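You operate a simulated robot arm through the tools that you are given. There is no shell and no other tool. Be economical: measure what you need, move in short steps, check, and stop when the job is done.

You are at the controls of a simulated robot arm. One attempt, no reset.

Task
Film-wrap the carton on the turntable, four bands high.
Fine: white peg in the bush, wind the green crank, then peg back in its holder.

Only the result counts: the job must be done as asked and must still hold three seconds after the hand-in. Knocking over, shifting, dropping, spilling or breaking anything else fails it.

Robot
A 7-joint arm with a two-finger parallel gripper on a trunk, on a base that drives. Base frame: it is fixed to the floor where the robot stands at the start and does not move with it; the origin is under the middle of the robot, x ahead of it, y to its left, z up; the surface under the hand at the start is at about z = 85. Readings come in cm, degrees, newtons and seconds.
Its first joint turns from -166.0 to 166.0 degrees. Places, roughly: bore of the bush of the turntable [50, 0, 90]; bore of the film peg holder [70, 20, 90]; turntable with a carton [60, 0, 100]; wrap crank [50, 30, 90]. Payload 3.43 kg.
The tool frame sits at the grasp point between the pads (the TCP): z along the fingers, y along the line on which they close. The tips reach 3.4 cm beyond it. The gripper opens to 12.8 cm. The fingers are 2.4 cm wide and 1.2 cm thick; the gripper's body (4.8 by 13 cm) begins 9.6 cm behind the TCP.
Orientation is that of the tool frame in the base frame, as a unit quaternion [w, x, y, z]. With the fingers straight down and closing along the base's y, the tool's x points along the base's -x, its y along +y and its z along -z.

Tools
- The arm moves only by the tool send_rows. Its argument "commands" is one flat list of numbers, 7 for each row, row after row: the shift along the base's x, y, z in cm, then the turn, a rotation vector about the base's x, y, z in degrees, then the closure, from 0 (fully open) to 1 (shut). In form: [tx, ty, tz, ax, ay, az, grip, tx, ty, tz, ax, ay, az, grip, ...]. A call has 1 to 12 rows; each row is the pose to reach, as a shift and turn from the pose commanded when the call began. A row lasts 0.2 s, in which the tool goes at most 5 cm and 8.6 degrees; a call with a longer step from one row to the next is refused whole, and so is a gripper value outside its range. A pose out of reach is approached as far as the arm can. The call stops where the force on the tool passes 60 N (or 10 N more than at its start, if that is more) or the arm is blocked; 0.2 s more then pass. Each finger travels about 15.3 cm/s and halts on what it meets, pressing with about 27 N; the grip force reading is that of the motor and also rises with nothing between the fingers. The clock runs only during rows and for 0.2 s after the last one: add rows that repeat a pose to give the fingers time. The reply holds the time, the measured pose of the TCP, the force on the tool along the base axes, the opening and the grip force, in the units named above and with some noise, with the torque about the TCP (base axes, N m) and any sound that the robot's microphone picked up.
- Cameras (640 x 400 px; columns grow to the right, rows downward): "scene" is now at [19.41, 21.4, 135.72]; the picture's right is [-0.35, -0.94, 0.00], its down [-0.61, 0.22, -0.76] and it looks along [0.71, -0.27, -0.65] (base axes); focal length 258 px, centre (320, 200). "wrist" rides on the gripper at [7.6, -1.1, -16] in the tool frame; the picture's right is [0.15, 0.99, 0.00], its down [-0.88, 0.13, -0.46] and it looks along [-0.45, 0.07, 0.89] (tool axes); focal length 234 px, centre (320, 200). There is no depth. A picture from a camera that has moved, and an enlarged one, comes with that camera's place and axes in the base frame and with its lens. The place of the scene camera against the robot may be out by one fixed shift of up to 1.2 cm in any direction.
- grab_frame(camera): a new picture of that camera. The clock stands still meanwhile.
- roll_base(legs): drives the robot by 1 to 6 legs, each [ahead, turn to the left] in cm and degrees, along the robot's own axes; the way and the turn of a leg run together, so that a leg with both is an arc; at most 150 cm and 180 degrees a leg. The arm and the cameras ride along, it lands a little off, and it stops where it bumps. It gives what a move gives.
- aim_head(pan, tilt): turns the head with the scene camera to pan (to the left, within 120 degrees either way) and tilt (down, from -29 to 69), counted from straight ahead of the robot. It gives what a move gives.
- inspect(camera, box): a new picture of the part [left, top, right, bottom] of that camera's present view, enlarged. The clock stands still meanwhile.
- job_done(): hands the job in; it is judged then, once.

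Work in short steps. Places have to be worked out from the pictures, the camera data and where the tool is seen: move nearer, look again, correct. Check each grasp and each placing, and mend what went wrong. You have 120 turns and 98 pictures in all, those below and enlarged ones among them. Open the gripper and draw the arm clear of the work before you hand the job in, unless the task says otherwise; then end with one line.

The tools are called after "Request:" as name(argument=value, ...) on one line, values as JSON. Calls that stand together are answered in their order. send_rows: Moves the arm, as the interface text tells. Its arguments: {"type":"object","properties":{"commands":{"type":"array"}},"required":["commands"]} The other tools are called the same way: roll_base (legs) drives the base; aim_head (pan, tilt) turns the head that bears the scene camera; grab_frame (camera) takes a picture; inspect (camera, box) takes an enlarged picture of a part of a camera's view; job_done () hands the job in.

At the start:

```text
clock: 0.0
tool_pos: [58.78, 22.88, 118.46]
tool_rot: [-0.002, 0.0, 1.0, 0.001]
force: [-0.6, -0.2, 0.4]
torque: [0.0, 0.02, 0.0]
finger_gap: 12.79
gripper_force: 0.0
robot x, y, heading: [0.03, 0.23, -0.0]
head pan, tilt: [-20.4, 39.8]
```

scene: 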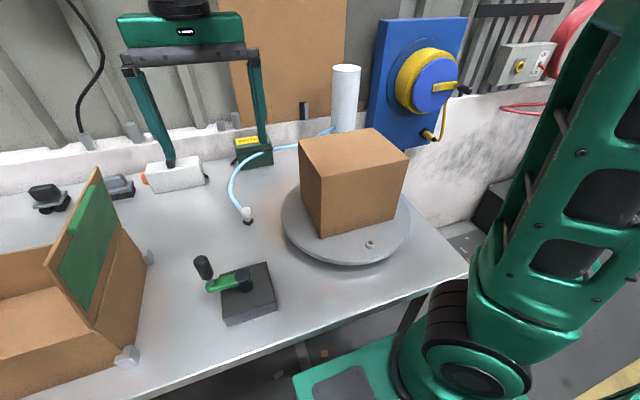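
wrist: 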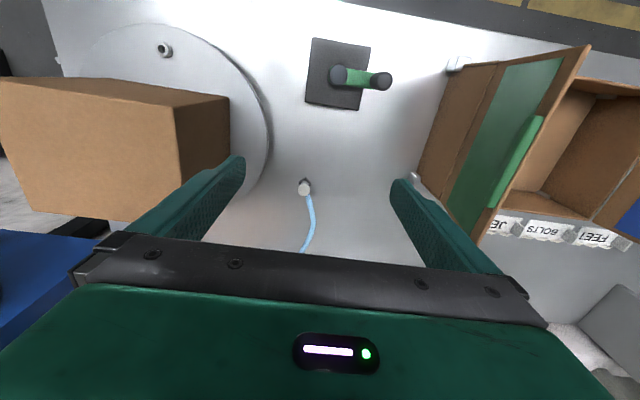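

I start with enlarged views of the peg, the bush and the crank to locate them.

Request:
inspect(camera="scene", box=[180, 120, 420, 270])

Request:
inspect(camera="scene", box=[170, 230, 330, 330])

Request:
inspect(camera="wrist", box=[240, 140, 400, 240])

Request:
inspect(camera="wrist", box=[100, 0, 420, 200])

```text
2.67 times, centred on (300, 195) of scene
camera zoom: at [19.41, 21.4, 135.72], right [-0.35, -0.94, 0.0], down [-0.61, 0.22, -0.76], along [0.71, -0.27, -0.65], focal length 689 px, centre (373, 213)
```

zoom: 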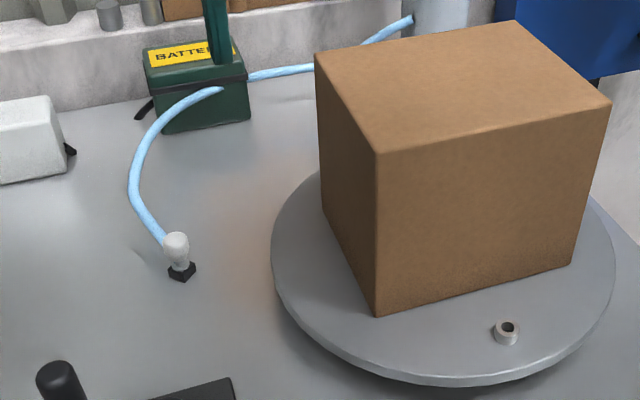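

```text
4.00 times, centred on (250, 280) of scene
camera zoom: at [19.41, 21.4, 135.72], right [-0.35, -0.94, 0.0], down [-0.61, 0.22, -0.76], along [0.71, -0.27, -0.65], focal length 1033 px, centre (600, -120)
```

zoom: 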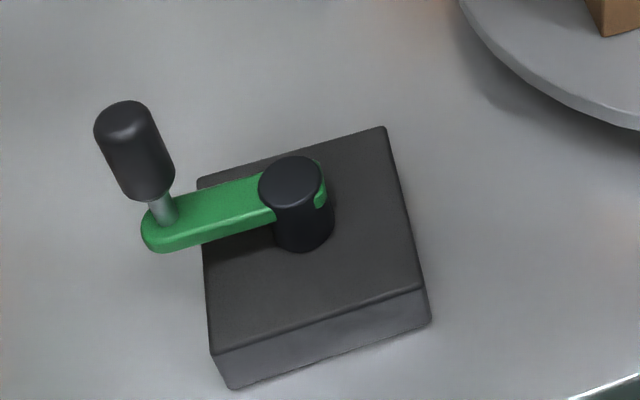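

```text
4.00 times, centred on (320, 190) of wrist
camera zoom: at [51.29, 21.69, 134.35], right [-0.14, 0.99, 0.0], down [0.88, 0.13, 0.45], along [0.45, 0.07, -0.89], focal length 937 px, centre (320, 240)
```

zoom: 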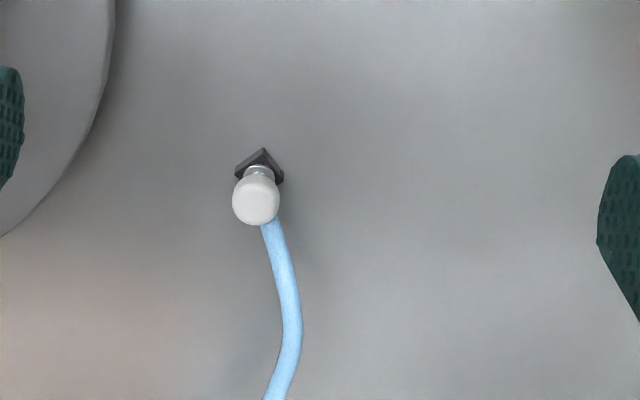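

```text
2.00 times, centred on (260, 100) of wrist
camera zoom: at [51.29, 21.69, 134.35], right [-0.14, 0.99, 0.0], down [0.88, 0.13, 0.45], along [0.45, 0.07, -0.89], focal length 468 px, centre (440, 400)
```

zoom: 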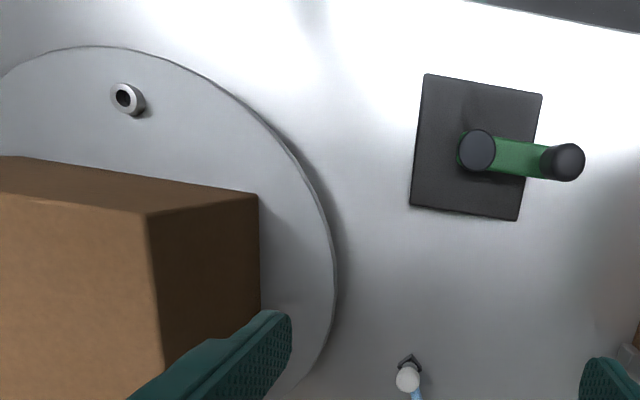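

The peg stands near (72.3, 21.7), the bush near (50.5, -3.5), the crank hub near (50, 24.8) and its handle near (50, 29.7). The bush is too near to reach, so I back the base 14 cm and look again.

Request:
roll_base(legs=[[-14, 0]])

Request:
grab_frame(camera="scene")

```text
clock: 1.3
tool_pos: [43.21, 22.88, 119.05]
tool_rot: [0.004, 0.002, 1.0, 0.002]
force: [-0.2, -0.1, 1.4]
torque: [0.03, 0.02, -0.01]
finger_gap: 12.82
gripper_force: 0.0
robot x, y, heading: [-14.18, 0.08, -0.2]
head pan, tilt: [-20.4, 39.8]
```

```text
91 pictures are left
camera scene: at [5.34, 21.39, 135.72], right [-0.35, -0.94, 0.0], down [-0.61, 0.22, -0.76], along [0.71, -0.27, -0.65], focal length 258 px, centre (320, 200)
```

scene: 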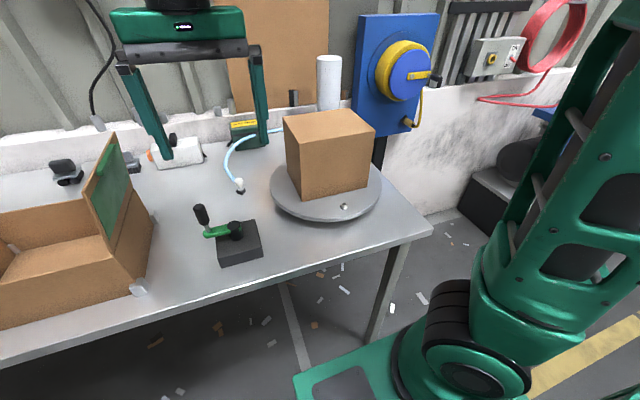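

The base is back 14 cm. I move high to above the peg and look with the wrist camera.

Request:
send_rows(commands=[4.5, 0, -1, 0, 0, 0, 0.3, 9, 0, -2, 0, 0, 0, 0.3, 13.5, -0.3, -4, 0, 0, 0, 0.3, 18, -0.6, -6, 0, 0, 0, 0.3, 22.5, -1, -8, 0, 0, 0, 0.3, 26, -1.1, -11, 0, 0, 0, 0.3, 28, -1.2, -14, 0, 0, 0, 0.3, 28.5, -1.2, -16, 0, 0, 0, 0.3, 28.5, -1.2, -16, 0, 0, 0, 0.3])

Request:
grab_frame(camera="wrist")

Request:
inspect(camera="scene", box=[160, 130, 320, 230])

```text
clock: 3.3
tool_pos: [70.35, 21.43, 103.82]
tool_rot: [0.011, 0.002, 1.0, 0.003]
force: [-0.6, 0.3, 0.1]
torque: [0.02, -0.02, -0.01]
finger_gap: 8.93
gripper_force: 0.0
robot x, y, heading: [-13.99, 0.57, -0.1]
head pan, tilt: [-20.4, 39.8]
```

```text
90 pictures are left
camera wrist: at [62.37, 20.28, 119.58], right [-0.14, 0.99, 0.0], down [0.87, 0.12, 0.47], along [0.47, 0.07, -0.88], focal length 234 px, centre (320, 200)
```

wrist: 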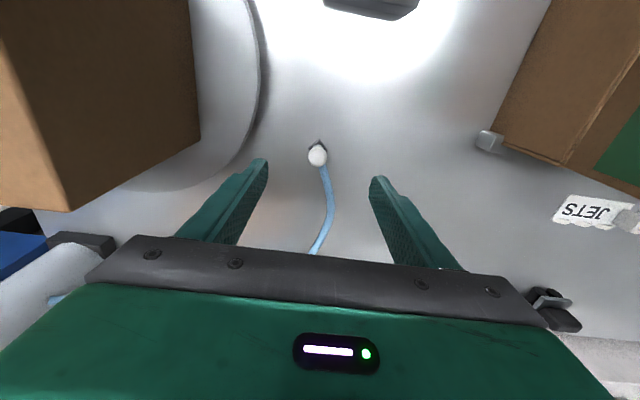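

```text
4.00 times, centred on (240, 180) of scene
camera zoom: at [5.35, 21.38, 135.72], right [-0.35, -0.94, 0.0], down [-0.61, 0.22, -0.76], along [0.71, -0.27, -0.65], focal length 1033 px, centre (640, 280)
```

zoom: 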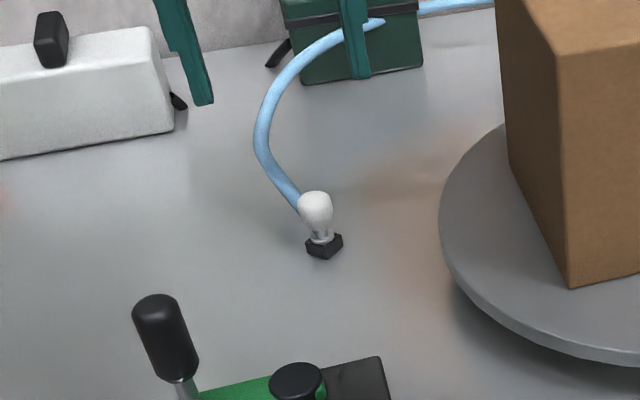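

The peg's head is near (71.4, 21.5, 90). I narrow the gripper slightly and step down to z ≈ 96 above it, then look again.

Request:
send_rows(commands=[0.5, 0, -3, 0, 0, 0, 0.4, 1, 0.1, -6, 0, 0, 0, 0.5, 1, 0.1, -7.5, 0, 0, 0, 0.5, 1, 0.1, -7.5, 0, 0, 0, 0.5])

Request:
grab_frame(camera="wrist")

Request:
inspect(camera="scene", box=[160, 130, 320, 230])

```text
clock: 4.3
tool_pos: [71.19, 21.81, 96.03]
tool_rot: [0.01, 0.003, 1.0, 0.001]
force: [-0.1, 0.3, -0.1]
torque: [0.0, 0.0, 0.02]
finger_gap: 6.38
gripper_force: 0.0
robot x, y, heading: [-13.87, 0.21, -0.2]
head pan, tilt: [-20.4, 39.8]
```

```text
88 pictures are left
camera wrist: at [63.3, 20.56, 111.91], right [-0.14, 0.99, 0.0], down [0.87, 0.12, 0.47], along [0.47, 0.07, -0.88], focal length 234 px, centre (320, 200)
```

wrist: 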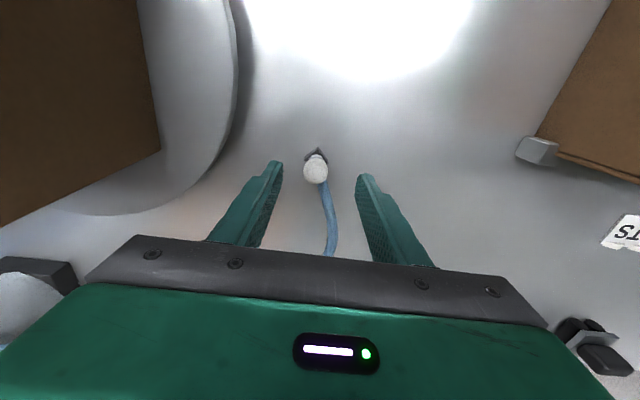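

```text
4.00 times, centred on (240, 180) of scene
camera zoom: at [5.35, 21.39, 135.72], right [-0.35, -0.94, 0.0], down [-0.61, 0.22, -0.76], along [0.71, -0.27, -0.65], focal length 1033 px, centre (640, 280)
```

zoom: 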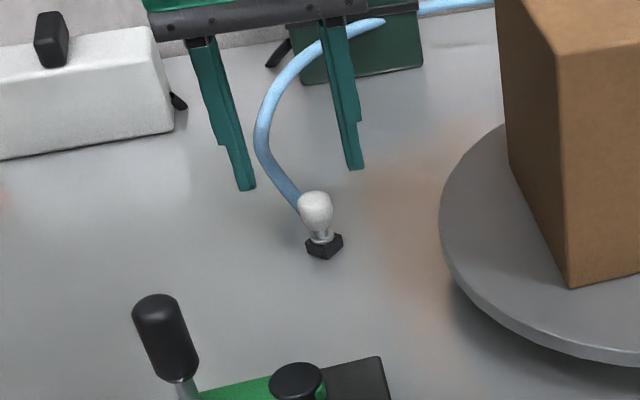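

The peg head lies nearly on the finger line (about 0.2 cm forward, 0.3 cm to the right). I descend to z ≈ 91.3 and close.

Request:
send_rows(commands=[0.2, -0.35, -2.5, 0, 0, 0, 0.5, 0.2, -0.35, -4.6, 0, 0, 0, 0.5, 0.2, -0.35, -4.6, 0, 0, 0, 0.5])

Request:
inspect(camera="scene", box=[160, 130, 320, 230])

Request:
inspect(camera="wrist", box=[220, 100, 420, 225])

```text
clock: 5.1
tool_pos: [71.39, 21.4, 91.61]
tool_rot: [0.011, 0.003, 1.0, 0.001]
force: [1.2, 0.2, -0.7]
torque: [0.01, -0.01, -0.01]
finger_gap: 6.42
gripper_force: 0.0
robot x, y, heading: [-13.83, 0.08, -0.3]
head pan, tilt: [-20.4, 39.8]
```

```text
4.00 times, centred on (240, 180) of scene
camera zoom: at [5.35, 21.39, 135.72], right [-0.35, -0.94, 0.0], down [-0.61, 0.22, -0.76], along [0.71, -0.27, -0.65], focal length 1033 px, centre (640, 280)
```

zoom: 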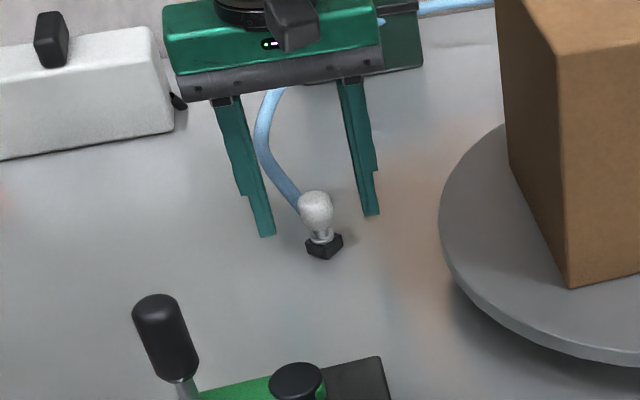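

```text
3.20 times, centred on (320, 162) of wrist
camera zoom: at [63.54, 20.13, 107.45], right [-0.14, 0.99, 0.0], down [0.87, 0.12, 0.47], along [0.47, 0.07, -0.88], focal length 749 px, centre (320, 320)
```

zoom: 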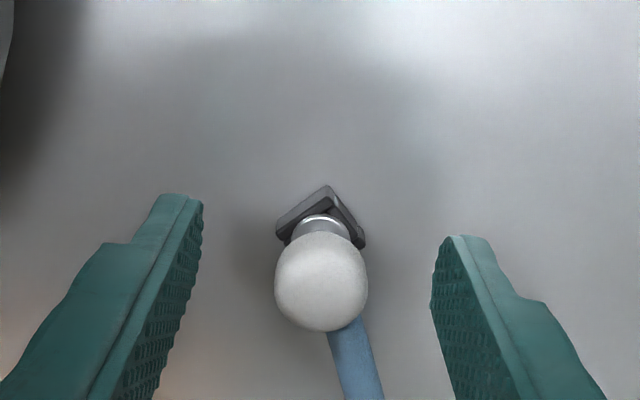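

The head sits centred between the fingers just below the TCP. I lower 0.6 cm and close.

Request:
send_rows(commands=[0, 0, -0.6, 0, 0, 0, 0.6, 0, 0, -0.6, 0, 0, 0, 0.8, 0, 0, -0.6, 0, 0, 0, 1, 0, 0, -0.6, 0, 0, 0, 1, 0, 0, -0.6, 0, 0, 0, 1])

Request:
inspect(camera="scene", box=[160, 130, 320, 230])

```text
clock: 6.3
tool_pos: [71.4, 21.39, 90.92]
tool_rot: [0.01, 0.002, 1.0, 0.001]
force: [-0.6, 4.2, -2.1]
torque: [0.17, 0.09, 0.01]
finger_gap: 2.36
gripper_force: 27.6
robot x, y, heading: [-14.14, 0.29, 0.1]
head pan, tilt: [-20.4, 39.8]
```

```text
4.00 times, centred on (240, 180) of scene
camera zoom: at [5.36, 21.4, 135.71], right [-0.35, -0.94, 0.01], down [-0.61, 0.22, -0.76], along [0.71, -0.27, -0.65], focal length 1033 px, centre (640, 280)
```

zoom: 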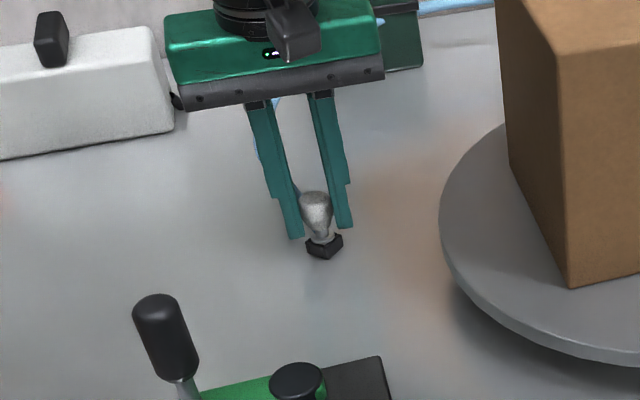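

Grip is firm at a gap of 2.36 cm; the seated pose is (71.4, 21.4, 90.9). I lift straight up.

Request:
send_rows(commands=[0, 0.1, 0.5, 0, 0, 0, 1, 0, 0.1, 2, 0, 0, 0, 1, 0, 0.1, 5, 0, 0, 0, 1, 0, 0.1, 9, 0, 0, 0, 1, 0, 0.1, 12, 0, 0, 0, 1, 0, 0.1, 12, 0, 0, 0, 1])

Request:
grab_frame(camera="scene")

Request:
inspect(camera="scene", box=[160, 100, 320, 200])

```text
clock: 7.7
tool_pos: [71.46, 21.34, 103.11]
tool_rot: [0.011, 0.002, 1.0, 0.002]
force: [-0.2, -0.1, -0.9]
torque: [0.03, 0.0, 0.0]
finger_gap: 2.35
gripper_force: 27.3
robot x, y, heading: [-14.23, 0.04, -0.2]
head pan, tilt: [-20.4, 39.8]
```

```text
83 pictures are left
camera scene: at [5.36, 21.39, 135.72], right [-0.35, -0.94, 0.0], down [-0.61, 0.22, -0.76], along [0.71, -0.27, -0.65], focal length 258 px, centre (320, 200)
```

scene: 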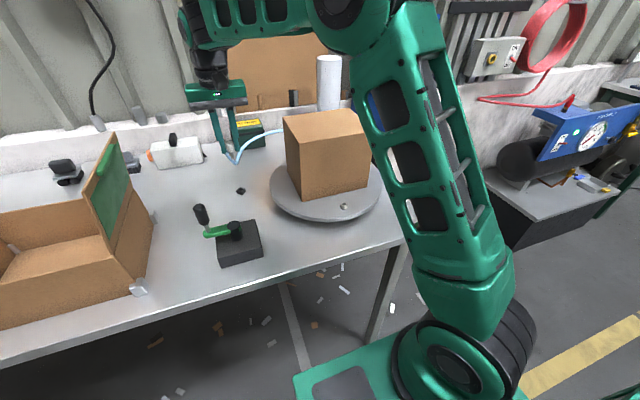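

```text
4.00 times, centred on (240, 150) of scene
camera zoom: at [5.36, 21.39, 135.72], right [-0.35, -0.94, 0.0], down [-0.61, 0.22, -0.76], along [0.71, -0.27, -0.65], focal length 1033 px, centre (640, 400)
```

zoom: 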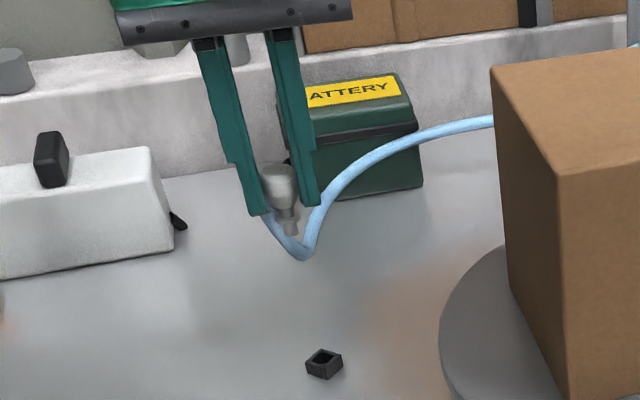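

The peg is out, with a short stub below. I carry it round the left front of the carton, staying clear of the carton face at x ≈ 57.5 and left of the crank, to above the bush.

Request:
send_rows(commands=[-3.5, 0, 2, 0, 0, 0, 1, -7.5, -0.5, 4, 0, 0, 0, 1, -11.5, -2, 4, 0, 0, 0, 1, -15.5, -4, 4, 0, 0, 0, 1, -19, -7, 4, 0, 0, 0, 1, -20.6, -11, 4, 0, 0, 0, 1, -20.8, -15, 4, 0, 0, 0, 1, -20.8, -19, 4, 0, 0, 0, 1, -20.8, -22.5, 4, 0, 0, 0, 1, -20.8, -24.6, 4, 0, 0, 0, 1, -20.8, -24.6, 4, 0, 0, 0, 1])

Request:
grab_frame(camera="scene")

Request:
grab_frame(camera="wrist")

```text
clock: 10.1
tool_pos: [50.58, -3.09, 106.93]
tool_rot: [0.01, 0.002, 1.0, 0.001]
force: [0.4, 0.1, -0.1]
torque: [-0.02, -0.02, 0.0]
finger_gap: 2.32
gripper_force: 27.3
robot x, y, heading: [-14.27, 0.64, 0.1]
head pan, tilt: [-20.4, 39.8]
```

```text
81 pictures are left
camera scene: at [5.34, 21.38, 135.72], right [-0.35, -0.94, 0.0], down [-0.61, 0.22, -0.76], along [0.71, -0.27, -0.65], focal length 258 px, centre (320, 200)
```

scene: 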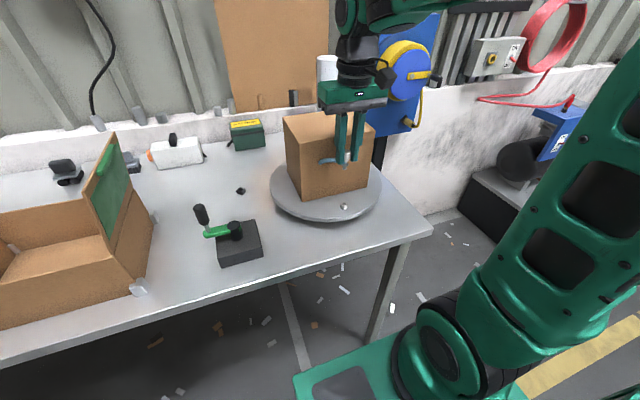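

```text
80 pictures are left
camera wrist: at [42.73, -4.37, 122.79], right [-0.14, 0.99, 0.0], down [0.87, 0.12, 0.47], along [0.47, 0.07, -0.88], focal length 234 px, centre (320, 200)
```

wrist: 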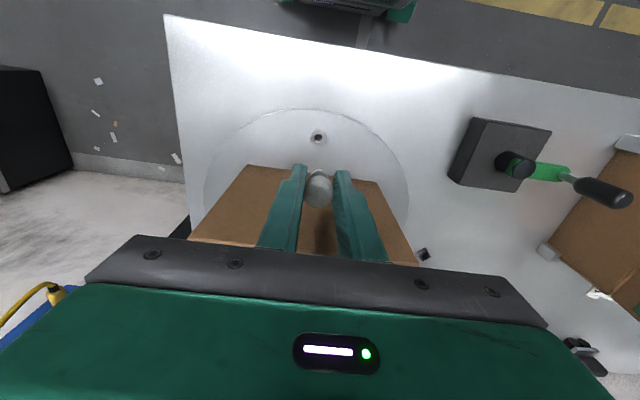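

The bush reads at about (50.55, -3.4), almost straight under the peg. I descend to z ≈ 97 and look closely.

Request:
send_rows(commands=[0, -0.3, -3, 0, 0, 0, 1, 0, -0.3, -6, 0, 0, 0, 1, 0, -0.3, -9.5, 0, 0, 0, 1, 0, -0.3, -9.5, 0, 0, 0, 1])

Request:
inspect(camera="scene", box=[270, 130, 430, 230])

Request:
inspect(camera="wrist", box=[240, 100, 400, 200])

```text
clock: 11.1
tool_pos: [50.68, -3.44, 97.44]
tool_rot: [0.011, 0.003, 1.0, 0.002]
force: [-0.3, 0.2, 0.1]
torque: [0.01, 0.01, 0.0]
finger_gap: 2.31
gripper_force: 26.9
robot x, y, heading: [-14.01, 0.26, -0.4]
head pan, tilt: [-20.4, 39.8]
```

```text
4.00 times, centred on (350, 180) of scene
camera zoom: at [5.34, 21.38, 135.72], right [-0.35, -0.94, 0.0], down [-0.61, 0.22, -0.76], along [0.71, -0.27, -0.65], focal length 1033 px, centre (200, 280)
```

zoom: 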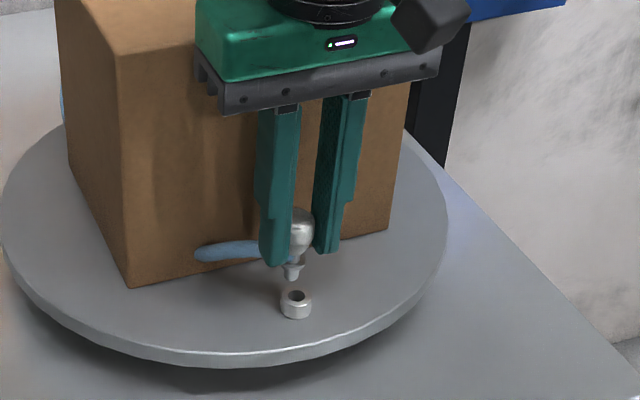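

```text
4.00 times, centred on (320, 150) of wrist
camera zoom: at [42.73, -4.57, 113.26], right [-0.14, 0.99, 0.0], down [0.87, 0.12, 0.47], along [0.47, 0.07, -0.88], focal length 937 px, centre (320, 400)
```

zoom: 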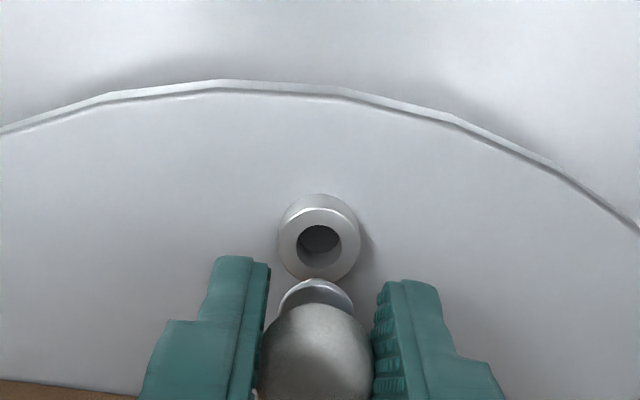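

Peg and bush nearly line up, with an error of a few millimetres. I descend 2.5 cm and zoom in tight to refine it.

Request:
send_rows(commands=[-0.2, 0, -1.5, 0, 0, 0, 1, -0.2, 0, -2.8, 0, 0, 0, 1, -0.2, 0, -2.8, 0, 0, 0, 1])

Request:
inspect(camera="scene", box=[318, 180, 370, 212])

Request:
inspect(camera="wrist", box=[280, 130, 360, 180])

```text
clock: 12.1
tool_pos: [49.34, -3.43, 95.62]
tool_rot: [0.019, 0.003, 1.0, 0.002]
force: [1.5, -0.1, -1.1]
torque: [0.01, 0.14, -0.02]
finger_gap: 2.34
gripper_force: 26.7
robot x, y, heading: [-14.38, 0.2, -0.3]
head pan, tilt: [-20.4, 39.8]
stopped in row 3: the force on the tool passed its limit at 61 N (the readings are from after the stop); the commanded pose is now the measured one
```

```text
12.31 times, centred on (344, 196) of scene
camera zoom: at [5.43, 21.38, 135.7], right [-0.35, -0.94, 0.01], down [-0.61, 0.22, -0.76], along [0.71, -0.27, -0.65], focal length 3179 px, centre (25, 249)
```

zoom: 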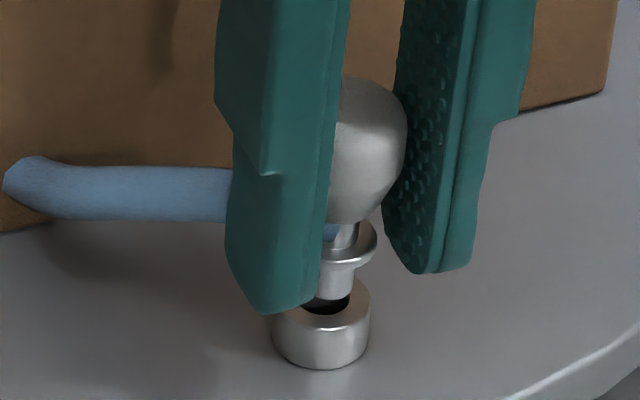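

```text
8.00 times, centred on (320, 155) of wrist
camera zoom: at [41.19, -4.61, 111.26], right [-0.14, 0.99, 0.0], down [0.86, 0.12, 0.49], along [0.49, 0.07, -0.87], focal length 1873 px, centre (320, 560)
```

zoom: 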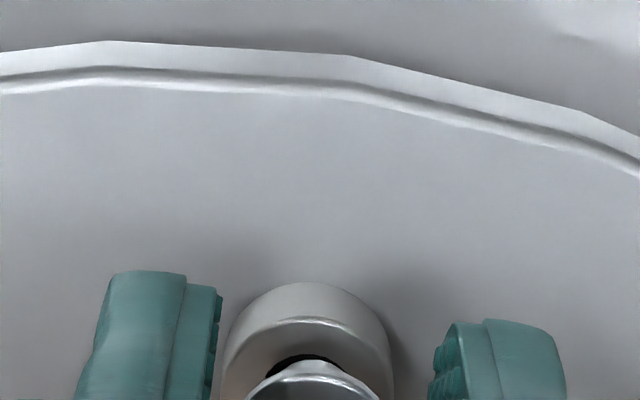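

Contact at the rim pushed the hand back, so the stub isn't in the bore. I lift slightly, straighten the tilt and look again.

Request:
send_rows(commands=[0, 0, 0.8, 0, 0, 0, 1, 0, 0, 1.6, 0, 0, 0, 1, 0, 0, 1.6, 0, 0, 0, 1])

Request:
inspect(camera="scene", box=[308, 170, 372, 210])

Request:
inspect(camera="wrist", box=[280, 130, 376, 190])

```text
clock: 12.9
tool_pos: [49.37, -3.49, 97.1]
tool_rot: [0.02, 0.003, 1.0, 0.002]
force: [0.7, -1.2, -0.2]
torque: [-0.03, -0.02, 0.01]
finger_gap: 2.3
gripper_force: 27.2
robot x, y, heading: [-13.84, 0.15, -0.2]
head pan, tilt: [-20.4, 39.8]
```

```text
10.00 times, centred on (340, 190) of scene
camera zoom: at [5.35, 21.38, 135.72], right [-0.35, -0.94, 0.0], down [-0.61, 0.22, -0.76], along [0.71, -0.27, -0.65], focal length 2583 px, centre (120, 300)
```

zoom: 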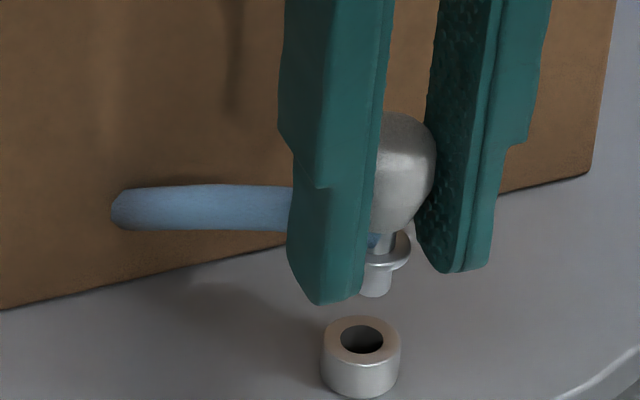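

```text
6.67 times, centred on (328, 160) of wrist
camera zoom: at [41.19, -4.64, 112.83], right [-0.14, 0.99, 0.0], down [0.86, 0.12, 0.49], along [0.49, 0.07, -0.87], focal length 1561 px, centre (267, 467)
```

zoom: 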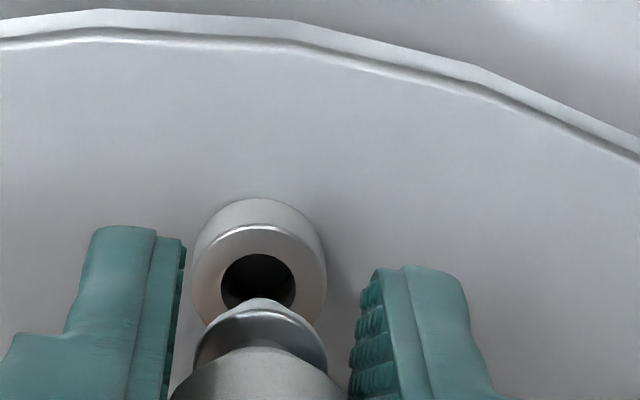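

By triangulation the peg tip is about 0.4 cm short in x with y aligned, and about 2 cm above the bush top. I correct x, undo the added 1.1° tilt and look again.

Request:
send_rows(commands=[0.45, 0, 0, 0, 1.1, 0, 1, 0.45, 0, -0.8, 0, 1.1, 0, 1, 0.45, 0, -0.8, 0, 1.1, 0, 1])

Request:
inspect(camera="scene", box=[308, 170, 372, 210])

Request:
inspect(camera="wrist", box=[280, 130, 376, 190])

```text
clock: 13.7
tool_pos: [49.96, -3.47, 96.36]
tool_rot: [0.01, 0.002, 1.0, 0.003]
force: [-0.6, -0.2, 0.0]
torque: [0.0, 0.0, -0.02]
finger_gap: 2.35
gripper_force: 27.5
robot x, y, heading: [-14.3, 0.21, -0.0]
head pan, tilt: [-20.4, 39.8]
```

```text
10.00 times, centred on (340, 190) of scene
camera zoom: at [5.34, 21.38, 135.72], right [-0.35, -0.94, 0.0], down [-0.61, 0.22, -0.76], along [0.71, -0.27, -0.65], focal length 2583 px, centre (120, 300)
```

zoom: 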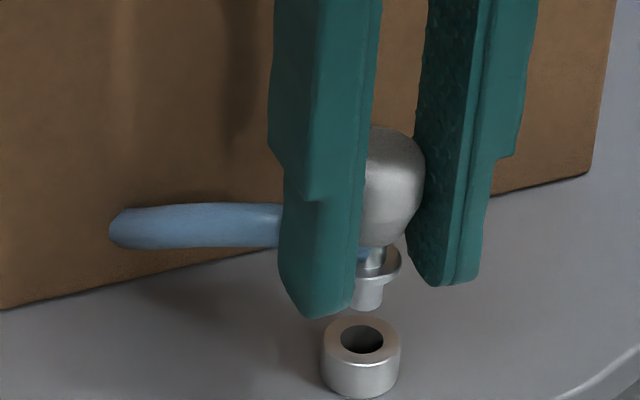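

```text
6.67 times, centred on (328, 160) of wrist
camera zoom: at [41.96, -4.64, 112.2], right [-0.14, 0.99, 0.0], down [0.87, 0.12, 0.47], along [0.47, 0.07, -0.88], focal length 1561 px, centre (267, 467)
```

zoom: 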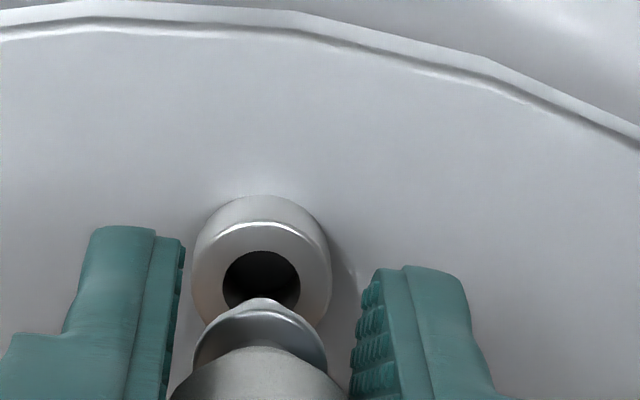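

Tip and bore now agree within about 1 mm. I descend slowly in small rows; the call stops by itself if the peg jams.

Request:
send_rows(commands=[0.05, 0, -0.4, 0, 0, 0, 1, 0.05, 0, -0.8, 0, 0, 0, 1, 0.05, 0, -1.2, 0, 0, 0, 1, 0.05, 0, -1.5, 0, 0, 0, 1, 0.05, 0, -1.8, 0, 0, 0, 1])

Request:
inspect(camera="scene", box=[308, 170, 372, 210])

Request:
inspect(camera="wrist", box=[280, 130, 376, 190])

```text
clock: 14.9
tool_pos: [49.87, -3.47, 94.67]
tool_rot: [0.011, 0.002, 1.0, 0.003]
force: [-0.5, 0.3, -1.3]
torque: [0.0, -0.03, 0.0]
finger_gap: 2.33
gripper_force: 26.8
robot x, y, heading: [-13.92, 0.01, -0.1]
head pan, tilt: [-20.4, 39.8]
```

```text
10.00 times, centred on (340, 190) of scene
camera zoom: at [5.34, 21.38, 135.72], right [-0.35, -0.94, 0.0], down [-0.61, 0.22, -0.76], along [0.71, -0.27, -0.65], focal length 2583 px, centre (120, 300)
```

zoom: 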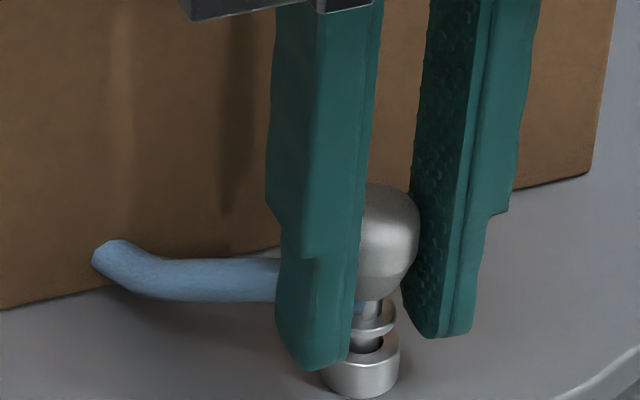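

```text
6.67 times, centred on (328, 160) of wrist
camera zoom: at [41.94, -4.64, 110.43], right [-0.14, 0.99, 0.0], down [0.87, 0.12, 0.47], along [0.47, 0.07, -0.88], focal length 1561 px, centre (267, 467)
```

zoom: 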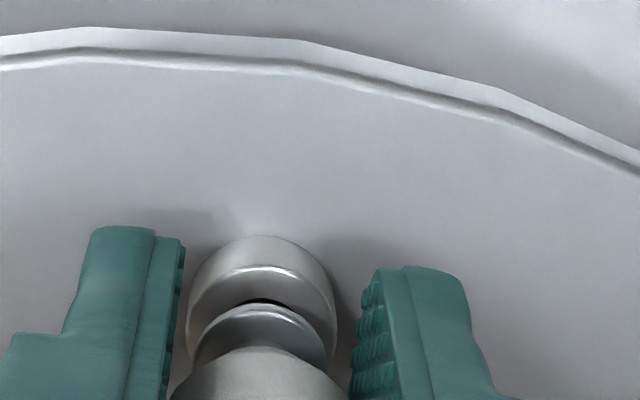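

The stub is in the bore with no force, so I keep lowering to seat the flange.

Request:
send_rows(commands=[0, 0, -0.3, 0, 0, 0, 1, 0, 0, -0.6, 0, 0, 0, 1, 0, 0, -0.8, 0, 0, 0, 1, 0, 0, -1.0, 0, 0, 0, 1, 0, 0, -1.1, 0, 0, 0, 1])

Request:
inspect(camera="scene", box=[308, 170, 372, 210])

```text
clock: 15.9
tool_pos: [48.85, -3.43, 94.7]
tool_rot: [0.021, 0.003, 1.0, 0.003]
force: [9.6, -0.1, 11.9]
torque: [-0.04, -0.39, -0.03]
finger_gap: 2.34
gripper_force: 26.9
robot x, y, heading: [-14.38, 0.36, -0.0]
head pan, tilt: [-20.4, 39.8]
stopped in row 5: the force on the tool passed its limit at 64 N (the readings are from after the stop); the commanded pose is now the measured one
```

```text
10.00 times, centred on (340, 190) of scene
camera zoom: at [5.38, 21.38, 135.71], right [-0.35, -0.94, 0.0], down [-0.61, 0.22, -0.76], along [0.71, -0.27, -0.65], focal length 2583 px, centre (120, 300)
```

zoom: 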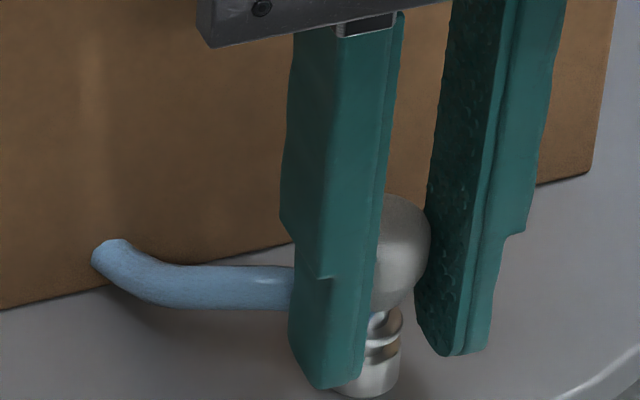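

It is blocked again with about 0.7 cm to go and the hand was pushed back, so the tip was likely on the bore's edge. I lift clear and examine the alignment more closely.

Request:
send_rows(commands=[0.2, 0, 0.6, 0, 0, 0, 1, 0.6, 0, 1.4, 0, 1.2, 0, 1, 0.6, 0, 1.4, 0, 1.2, 0, 1])

Request:
inspect(camera="scene", box=[324, 180, 364, 205])

Request:
inspect(camera="wrist", box=[288, 150, 352, 190])

```text
clock: 16.7
tool_pos: [49.48, -3.51, 95.79]
tool_rot: [0.008, 0.003, 1.0, 0.001]
force: [0.2, 0.5, -0.1]
torque: [-0.03, -0.02, 0.02]
finger_gap: 2.33
gripper_force: 26.5
robot x, y, heading: [-14.24, 0.08, -0.2]
head pan, tilt: [-20.4, 39.8]
```

```text
16.00 times, centred on (344, 192) of scene
camera zoom: at [5.33, 21.38, 135.72], right [-0.35, -0.94, 0.0], down [-0.61, 0.22, -0.76], along [0.71, -0.27, -0.65], focal length 4132 px, centre (-64, 320)
```

zoom: 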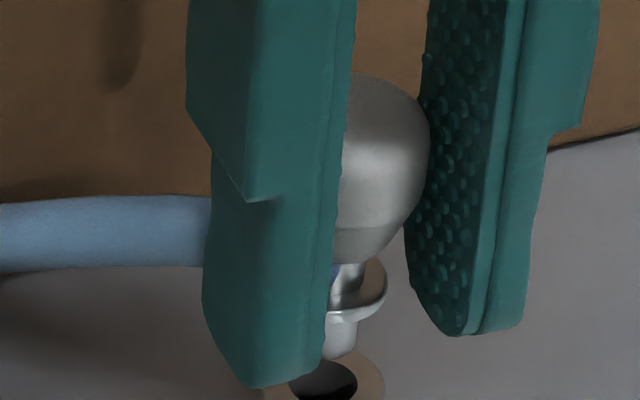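

```text
10.00 times, centred on (320, 170) of wrist
camera zoom: at [41.63, -4.69, 111.75], right [-0.14, 0.99, 0.0], down [0.87, 0.12, 0.47], along [0.46, 0.07, -0.88], focal length 2342 px, centre (320, 500)
```

zoom: 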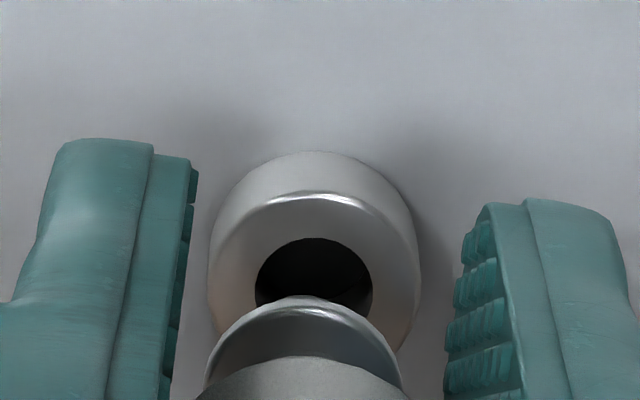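

Comparing the flange centre with the bore in both views, the bore is about 0.35 cm nearer to me (-x) and 0.07 cm to +y; the peg slid slightly along the pads in the contact. I correct that and recheck just above the bush.

Request:
send_rows(commands=[-0.35, 0.07, 0, 0, 0, 0, 1, -0.35, 0.07, -0.3, 0, 0, 0, 1, -0.35, 0.07, -0.3, 0, 0, 0, 1])

Request:
inspect(camera="scene", box=[324, 185, 364, 210])

Request:
inspect(camera="wrist", box=[288, 155, 352, 195])

```text
clock: 17.5
tool_pos: [49.04, -3.35, 95.65]
tool_rot: [0.007, 0.003, 1.0, 0.002]
force: [0.2, -0.4, 0.3]
torque: [0.01, 0.0, 0.0]
finger_gap: 2.34
gripper_force: 27.9
robot x, y, heading: [-13.96, 0.32, -0.0]
head pan, tilt: [-20.4, 39.8]
```

```text
16.00 times, centred on (344, 198) of scene
camera zoom: at [5.34, 21.38, 135.72], right [-0.35, -0.94, 0.0], down [-0.61, 0.22, -0.76], along [0.71, -0.27, -0.65], focal length 4132 px, centre (-64, 240)
```

zoom: 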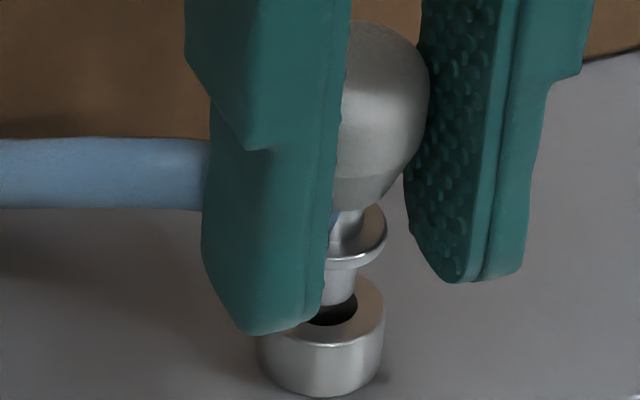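

```text
10.00 times, centred on (320, 175) of wrist
camera zoom: at [41.27, -4.54, 111.51], right [-0.14, 0.99, 0.0], down [0.87, 0.12, 0.47], along [0.47, 0.07, -0.88], focal length 2342 px, centre (320, 450)
```

zoom: 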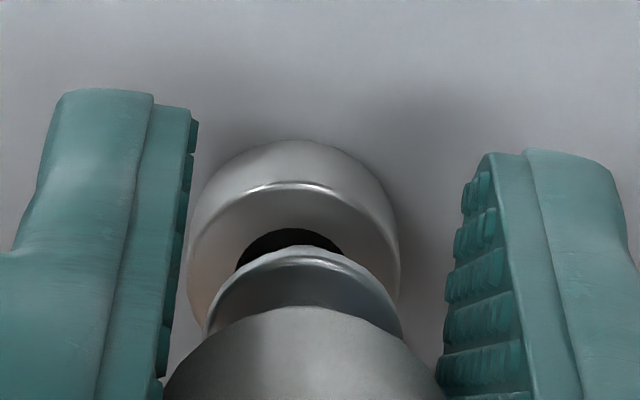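

Now the bore appears about 0.4 cm ahead (+x) and 0.09 cm to -y of the peg axis. I correct without descending and compare both views again.

Request:
send_rows(commands=[0.35, -0.1, 0, 0, 0, 0, 1, 0.35, -0.1, 0, 0, 0, 0, 1])

Request:
inspect(camera="scene", box=[324, 185, 364, 210])

Request:
inspect(camera="wrist", box=[288, 155, 352, 195])

```text
clock: 18.1
tool_pos: [49.42, -3.38, 95.65]
tool_rot: [0.008, 0.004, 1.0, 0.002]
force: [-0.3, -0.1, 1.0]
torque: [0.01, -0.02, -0.01]
finger_gap: 2.33
gripper_force: 27.3
robot x, y, heading: [-14.2, 0.2, -0.3]
head pan, tilt: [-20.4, 39.8]
```

```text
16.00 times, centred on (344, 198) of scene
camera zoom: at [5.34, 21.38, 135.72], right [-0.35, -0.94, 0.0], down [-0.61, 0.22, -0.76], along [0.71, -0.27, -0.65], focal length 4132 px, centre (-64, 240)
```

zoom: 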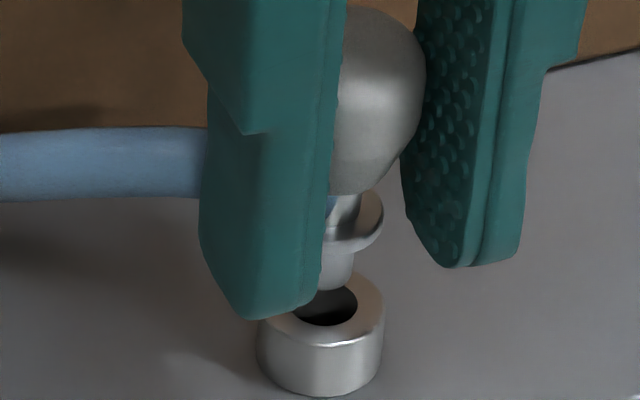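

```text
10.00 times, centred on (320, 175) of wrist
camera zoom: at [41.62, -4.64, 111.52], right [-0.14, 0.99, 0.0], down [0.87, 0.12, 0.47], along [0.47, 0.07, -0.88], focal length 2342 px, centre (320, 450)
```

zoom: 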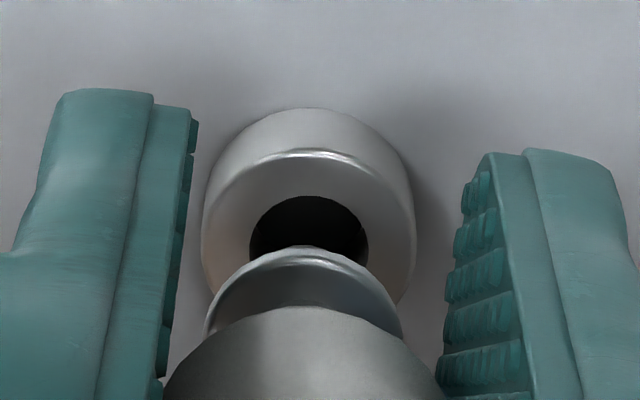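

Both views now agree: about +0.13 in x and +0.04 in y remain. I apply that and lower about 0.8 cm gently.

Request:
send_rows(commands=[0.13, 0.04, 0, 0, 0, 0, 1, 0.13, 0.04, -0.3, 0, 0, 0, 1, 0.13, 0.04, -0.6, 0, 0, 0, 1, 0.13, 0.04, -0.8, 0, 0, 0, 1, 0.13, 0.04, -0.8, 0, 0, 0, 1])

Request:
inspect(camera="scene", box=[324, 185, 364, 210])

Request:
inspect(camera="wrist", box=[288, 155, 352, 195])

```text
clock: 19.3
tool_pos: [49.49, -3.49, 94.92]
tool_rot: [0.009, 0.004, 1.0, 0.001]
force: [0.6, 0.2, -0.5]
torque: [-0.02, -0.01, 0.02]
finger_gap: 2.34
gripper_force: 26.7
robot x, y, heading: [-14.13, 0.01, 0.0]
head pan, tilt: [-20.4, 39.8]
```

```text
16.00 times, centred on (344, 198) of scene
camera zoom: at [5.34, 21.38, 135.72], right [-0.35, -0.94, 0.0], down [-0.61, 0.22, -0.76], along [0.71, -0.27, -0.65], focal length 4132 px, centre (-64, 240)
```

zoom: 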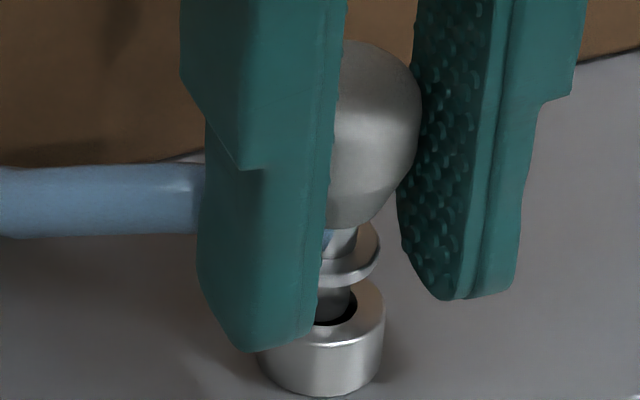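

```text
10.00 times, centred on (320, 175) of wrist
camera zoom: at [41.71, -4.69, 110.73], right [-0.14, 0.99, 0.0], down [0.87, 0.12, 0.47], along [0.47, 0.07, -0.88], focal length 2342 px, centre (320, 450)
```

zoom: 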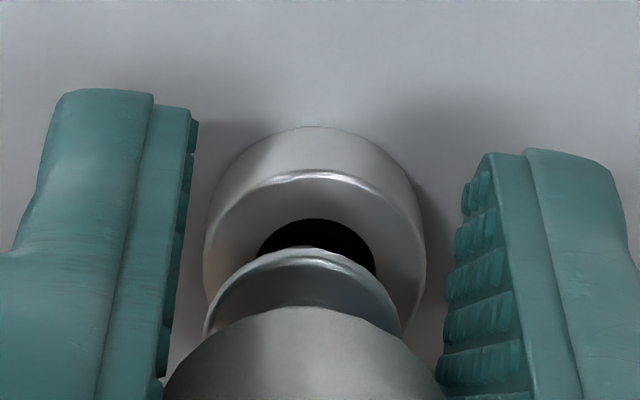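

The stub is entering the bore, and the bore sits about 0.1 cm to +y. I shift that and continue down in small steps.

Request:
send_rows(commands=[0, 0.1, 0, 0, 0, 0, 1, 0, 0.1, -0.25, 0, 0, 0, 1, 0, 0.1, -0.5, 0, 0, 0, 1, 0, 0.1, -0.5, 0, 0, 0, 1])

Request:
inspect(camera="scene", box=[324, 185, 364, 210])

Request:
inspect(camera="wrist", box=[288, 155, 352, 195])

```text
clock: 20.3
tool_pos: [49.37, -3.36, 94.34]
tool_rot: [0.007, 0.003, 1.0, 0.002]
force: [-10.8, -3.0, 0.3]
torque: [-0.14, 0.41, -0.05]
finger_gap: 2.36
gripper_force: 27.1
robot x, y, heading: [-14.37, 0.23, -0.2]
head pan, tilt: [-20.4, 39.8]
```

```text
16.00 times, centred on (344, 198) of scene
camera zoom: at [5.29, 21.37, 135.73], right [-0.35, -0.94, 0.0], down [-0.61, 0.22, -0.76], along [0.71, -0.27, -0.65], focal length 4132 px, centre (-64, 240)
```

zoom: 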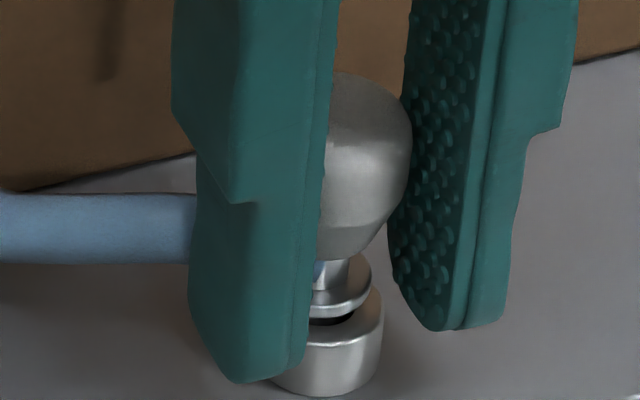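

```text
10.00 times, centred on (320, 175) of wrist
camera zoom: at [41.64, -4.53, 110.21], right [-0.14, 0.99, 0.0], down [0.87, 0.12, 0.47], along [0.46, 0.07, -0.88], focal length 2342 px, centre (320, 450)
```

zoom: 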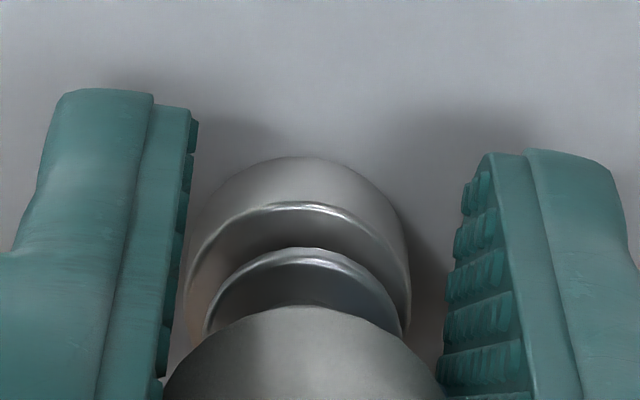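

The stub is in the bore and the side load pushes -x, -y. I ease that way and continue down.

Request:
send_rows(commands=[-0.15, -0.06, 0, 0, 0, 0, 1, -0.15, -0.06, -0.2, 0, 0, 0, 1, -0.15, -0.06, -0.4, 0, 0, 0, 1, -0.15, -0.06, -0.4, 0, 0, 0, 1])

```text
clock: 21.3
tool_pos: [49.45, -3.39, 93.91]
tool_rot: [0.009, 0.004, 1.0, 0.001]
force: [0.5, -3.6, 4.9]
torque: [-0.11, 0.31, -0.04]
finger_gap: 2.34
gripper_force: 26.7
robot x, y, heading: [-13.92, 0.38, -0.4]
head pan, tilt: [-20.4, 39.8]
```

Only a light load and z dropped as commanded. I continue in small steps toward the flange.

Request:
send_rows(commands=[0, -0.04, -0.15, 0, 0, 0, 1, 0, -0.04, -0.3, 0, 0, 0, 1, 0, -0.04, -0.4, 0, 0, 0, 1, 0, -0.04, -0.4, 0, 0, 0, 1])

Request:
inspect(camera="scene", box=[324, 185, 364, 210])

```text
clock: 22.2
tool_pos: [48.51, -3.41, 94.62]
tool_rot: [0.02, 0.003, 1.0, 0.002]
force: [6.5, 0.3, 1.5]
torque: [0.02, 0.09, 0.01]
finger_gap: 2.21
gripper_force: 27.0
robot x, y, heading: [-13.63, 0.43, -0.5]
head pan, tilt: [-20.4, 39.8]
stopped in row 4: the force on the tool passed its limit at 63 N (the readings are from after the stop); the commanded pose is now the measured one
```

```text
16.00 times, centred on (344, 198) of scene
camera zoom: at [5.4, 21.38, 135.71], right [-0.35, -0.94, 0.01], down [-0.61, 0.22, -0.76], along [0.71, -0.27, -0.65], focal length 4132 px, centre (-64, 240)
```

zoom: 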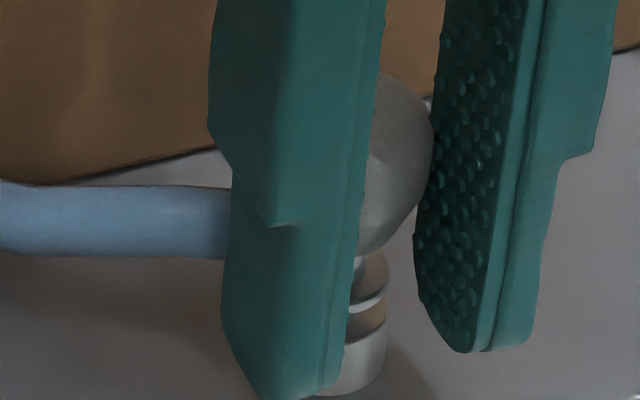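

The flange gap shows the peg was probably seated at z ≈ 93.8, where the stiff arm stopped and sprang back. I restore x and tilt and lower to about 94.0, just before contact.

Request:
send_rows(commands=[0.4, 0, 0, 0, 0.6, 0, 1, 0.8, 0, 0, 0, 1.2, 0, 1, 0.85, 0, -0.25, 0, 1.2, 0, 1, 0.85, 0, -0.5, 0, 1.2, 0, 1, 0.85, 0, -0.5, 0, 1.2, 0, 1])

Request:
inspect(camera="scene", box=[324, 185, 364, 210])

Request:
inspect(camera="wrist", box=[288, 155, 352, 195])

```text
clock: 23.4
tool_pos: [49.0, -3.47, 94.0]
tool_rot: [0.006, 0.004, 1.0, 0.001]
force: [-14.7, -1.7, -2.2]
torque: [-0.16, 0.54, -0.11]
finger_gap: 2.22
gripper_force: 26.9
robot x, y, heading: [-13.99, 0.47, 0.0]
head pan, tilt: [-20.4, 39.8]
```

```text
16.00 times, centred on (344, 198) of scene
camera zoom: at [5.28, 21.38, 135.73], right [-0.35, -0.94, 0.0], down [-0.61, 0.22, -0.76], along [0.71, -0.27, -0.65], focal length 4132 px, centre (-64, 240)
```

zoom: 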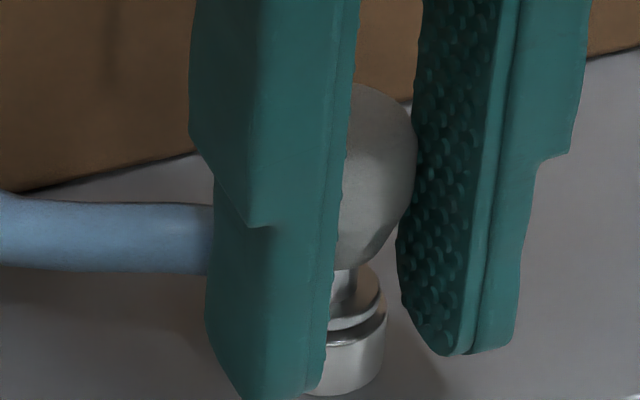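

```text
10.00 times, centred on (320, 175) of wrist
camera zoom: at [41.38, -4.66, 109.9], right [-0.14, 0.99, 0.0], down [0.88, 0.12, 0.47], along [0.46, 0.07, -0.88], focal length 2342 px, centre (320, 450)
```

zoom: 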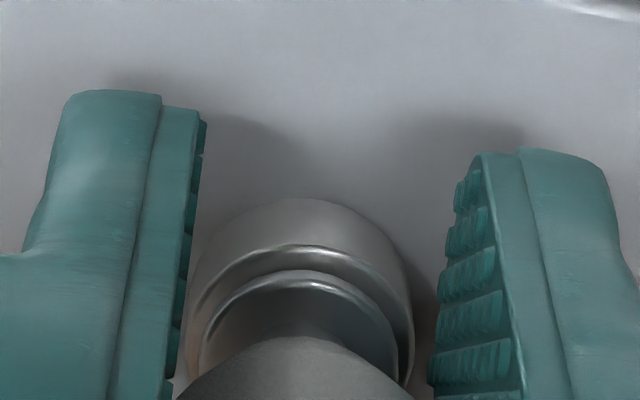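

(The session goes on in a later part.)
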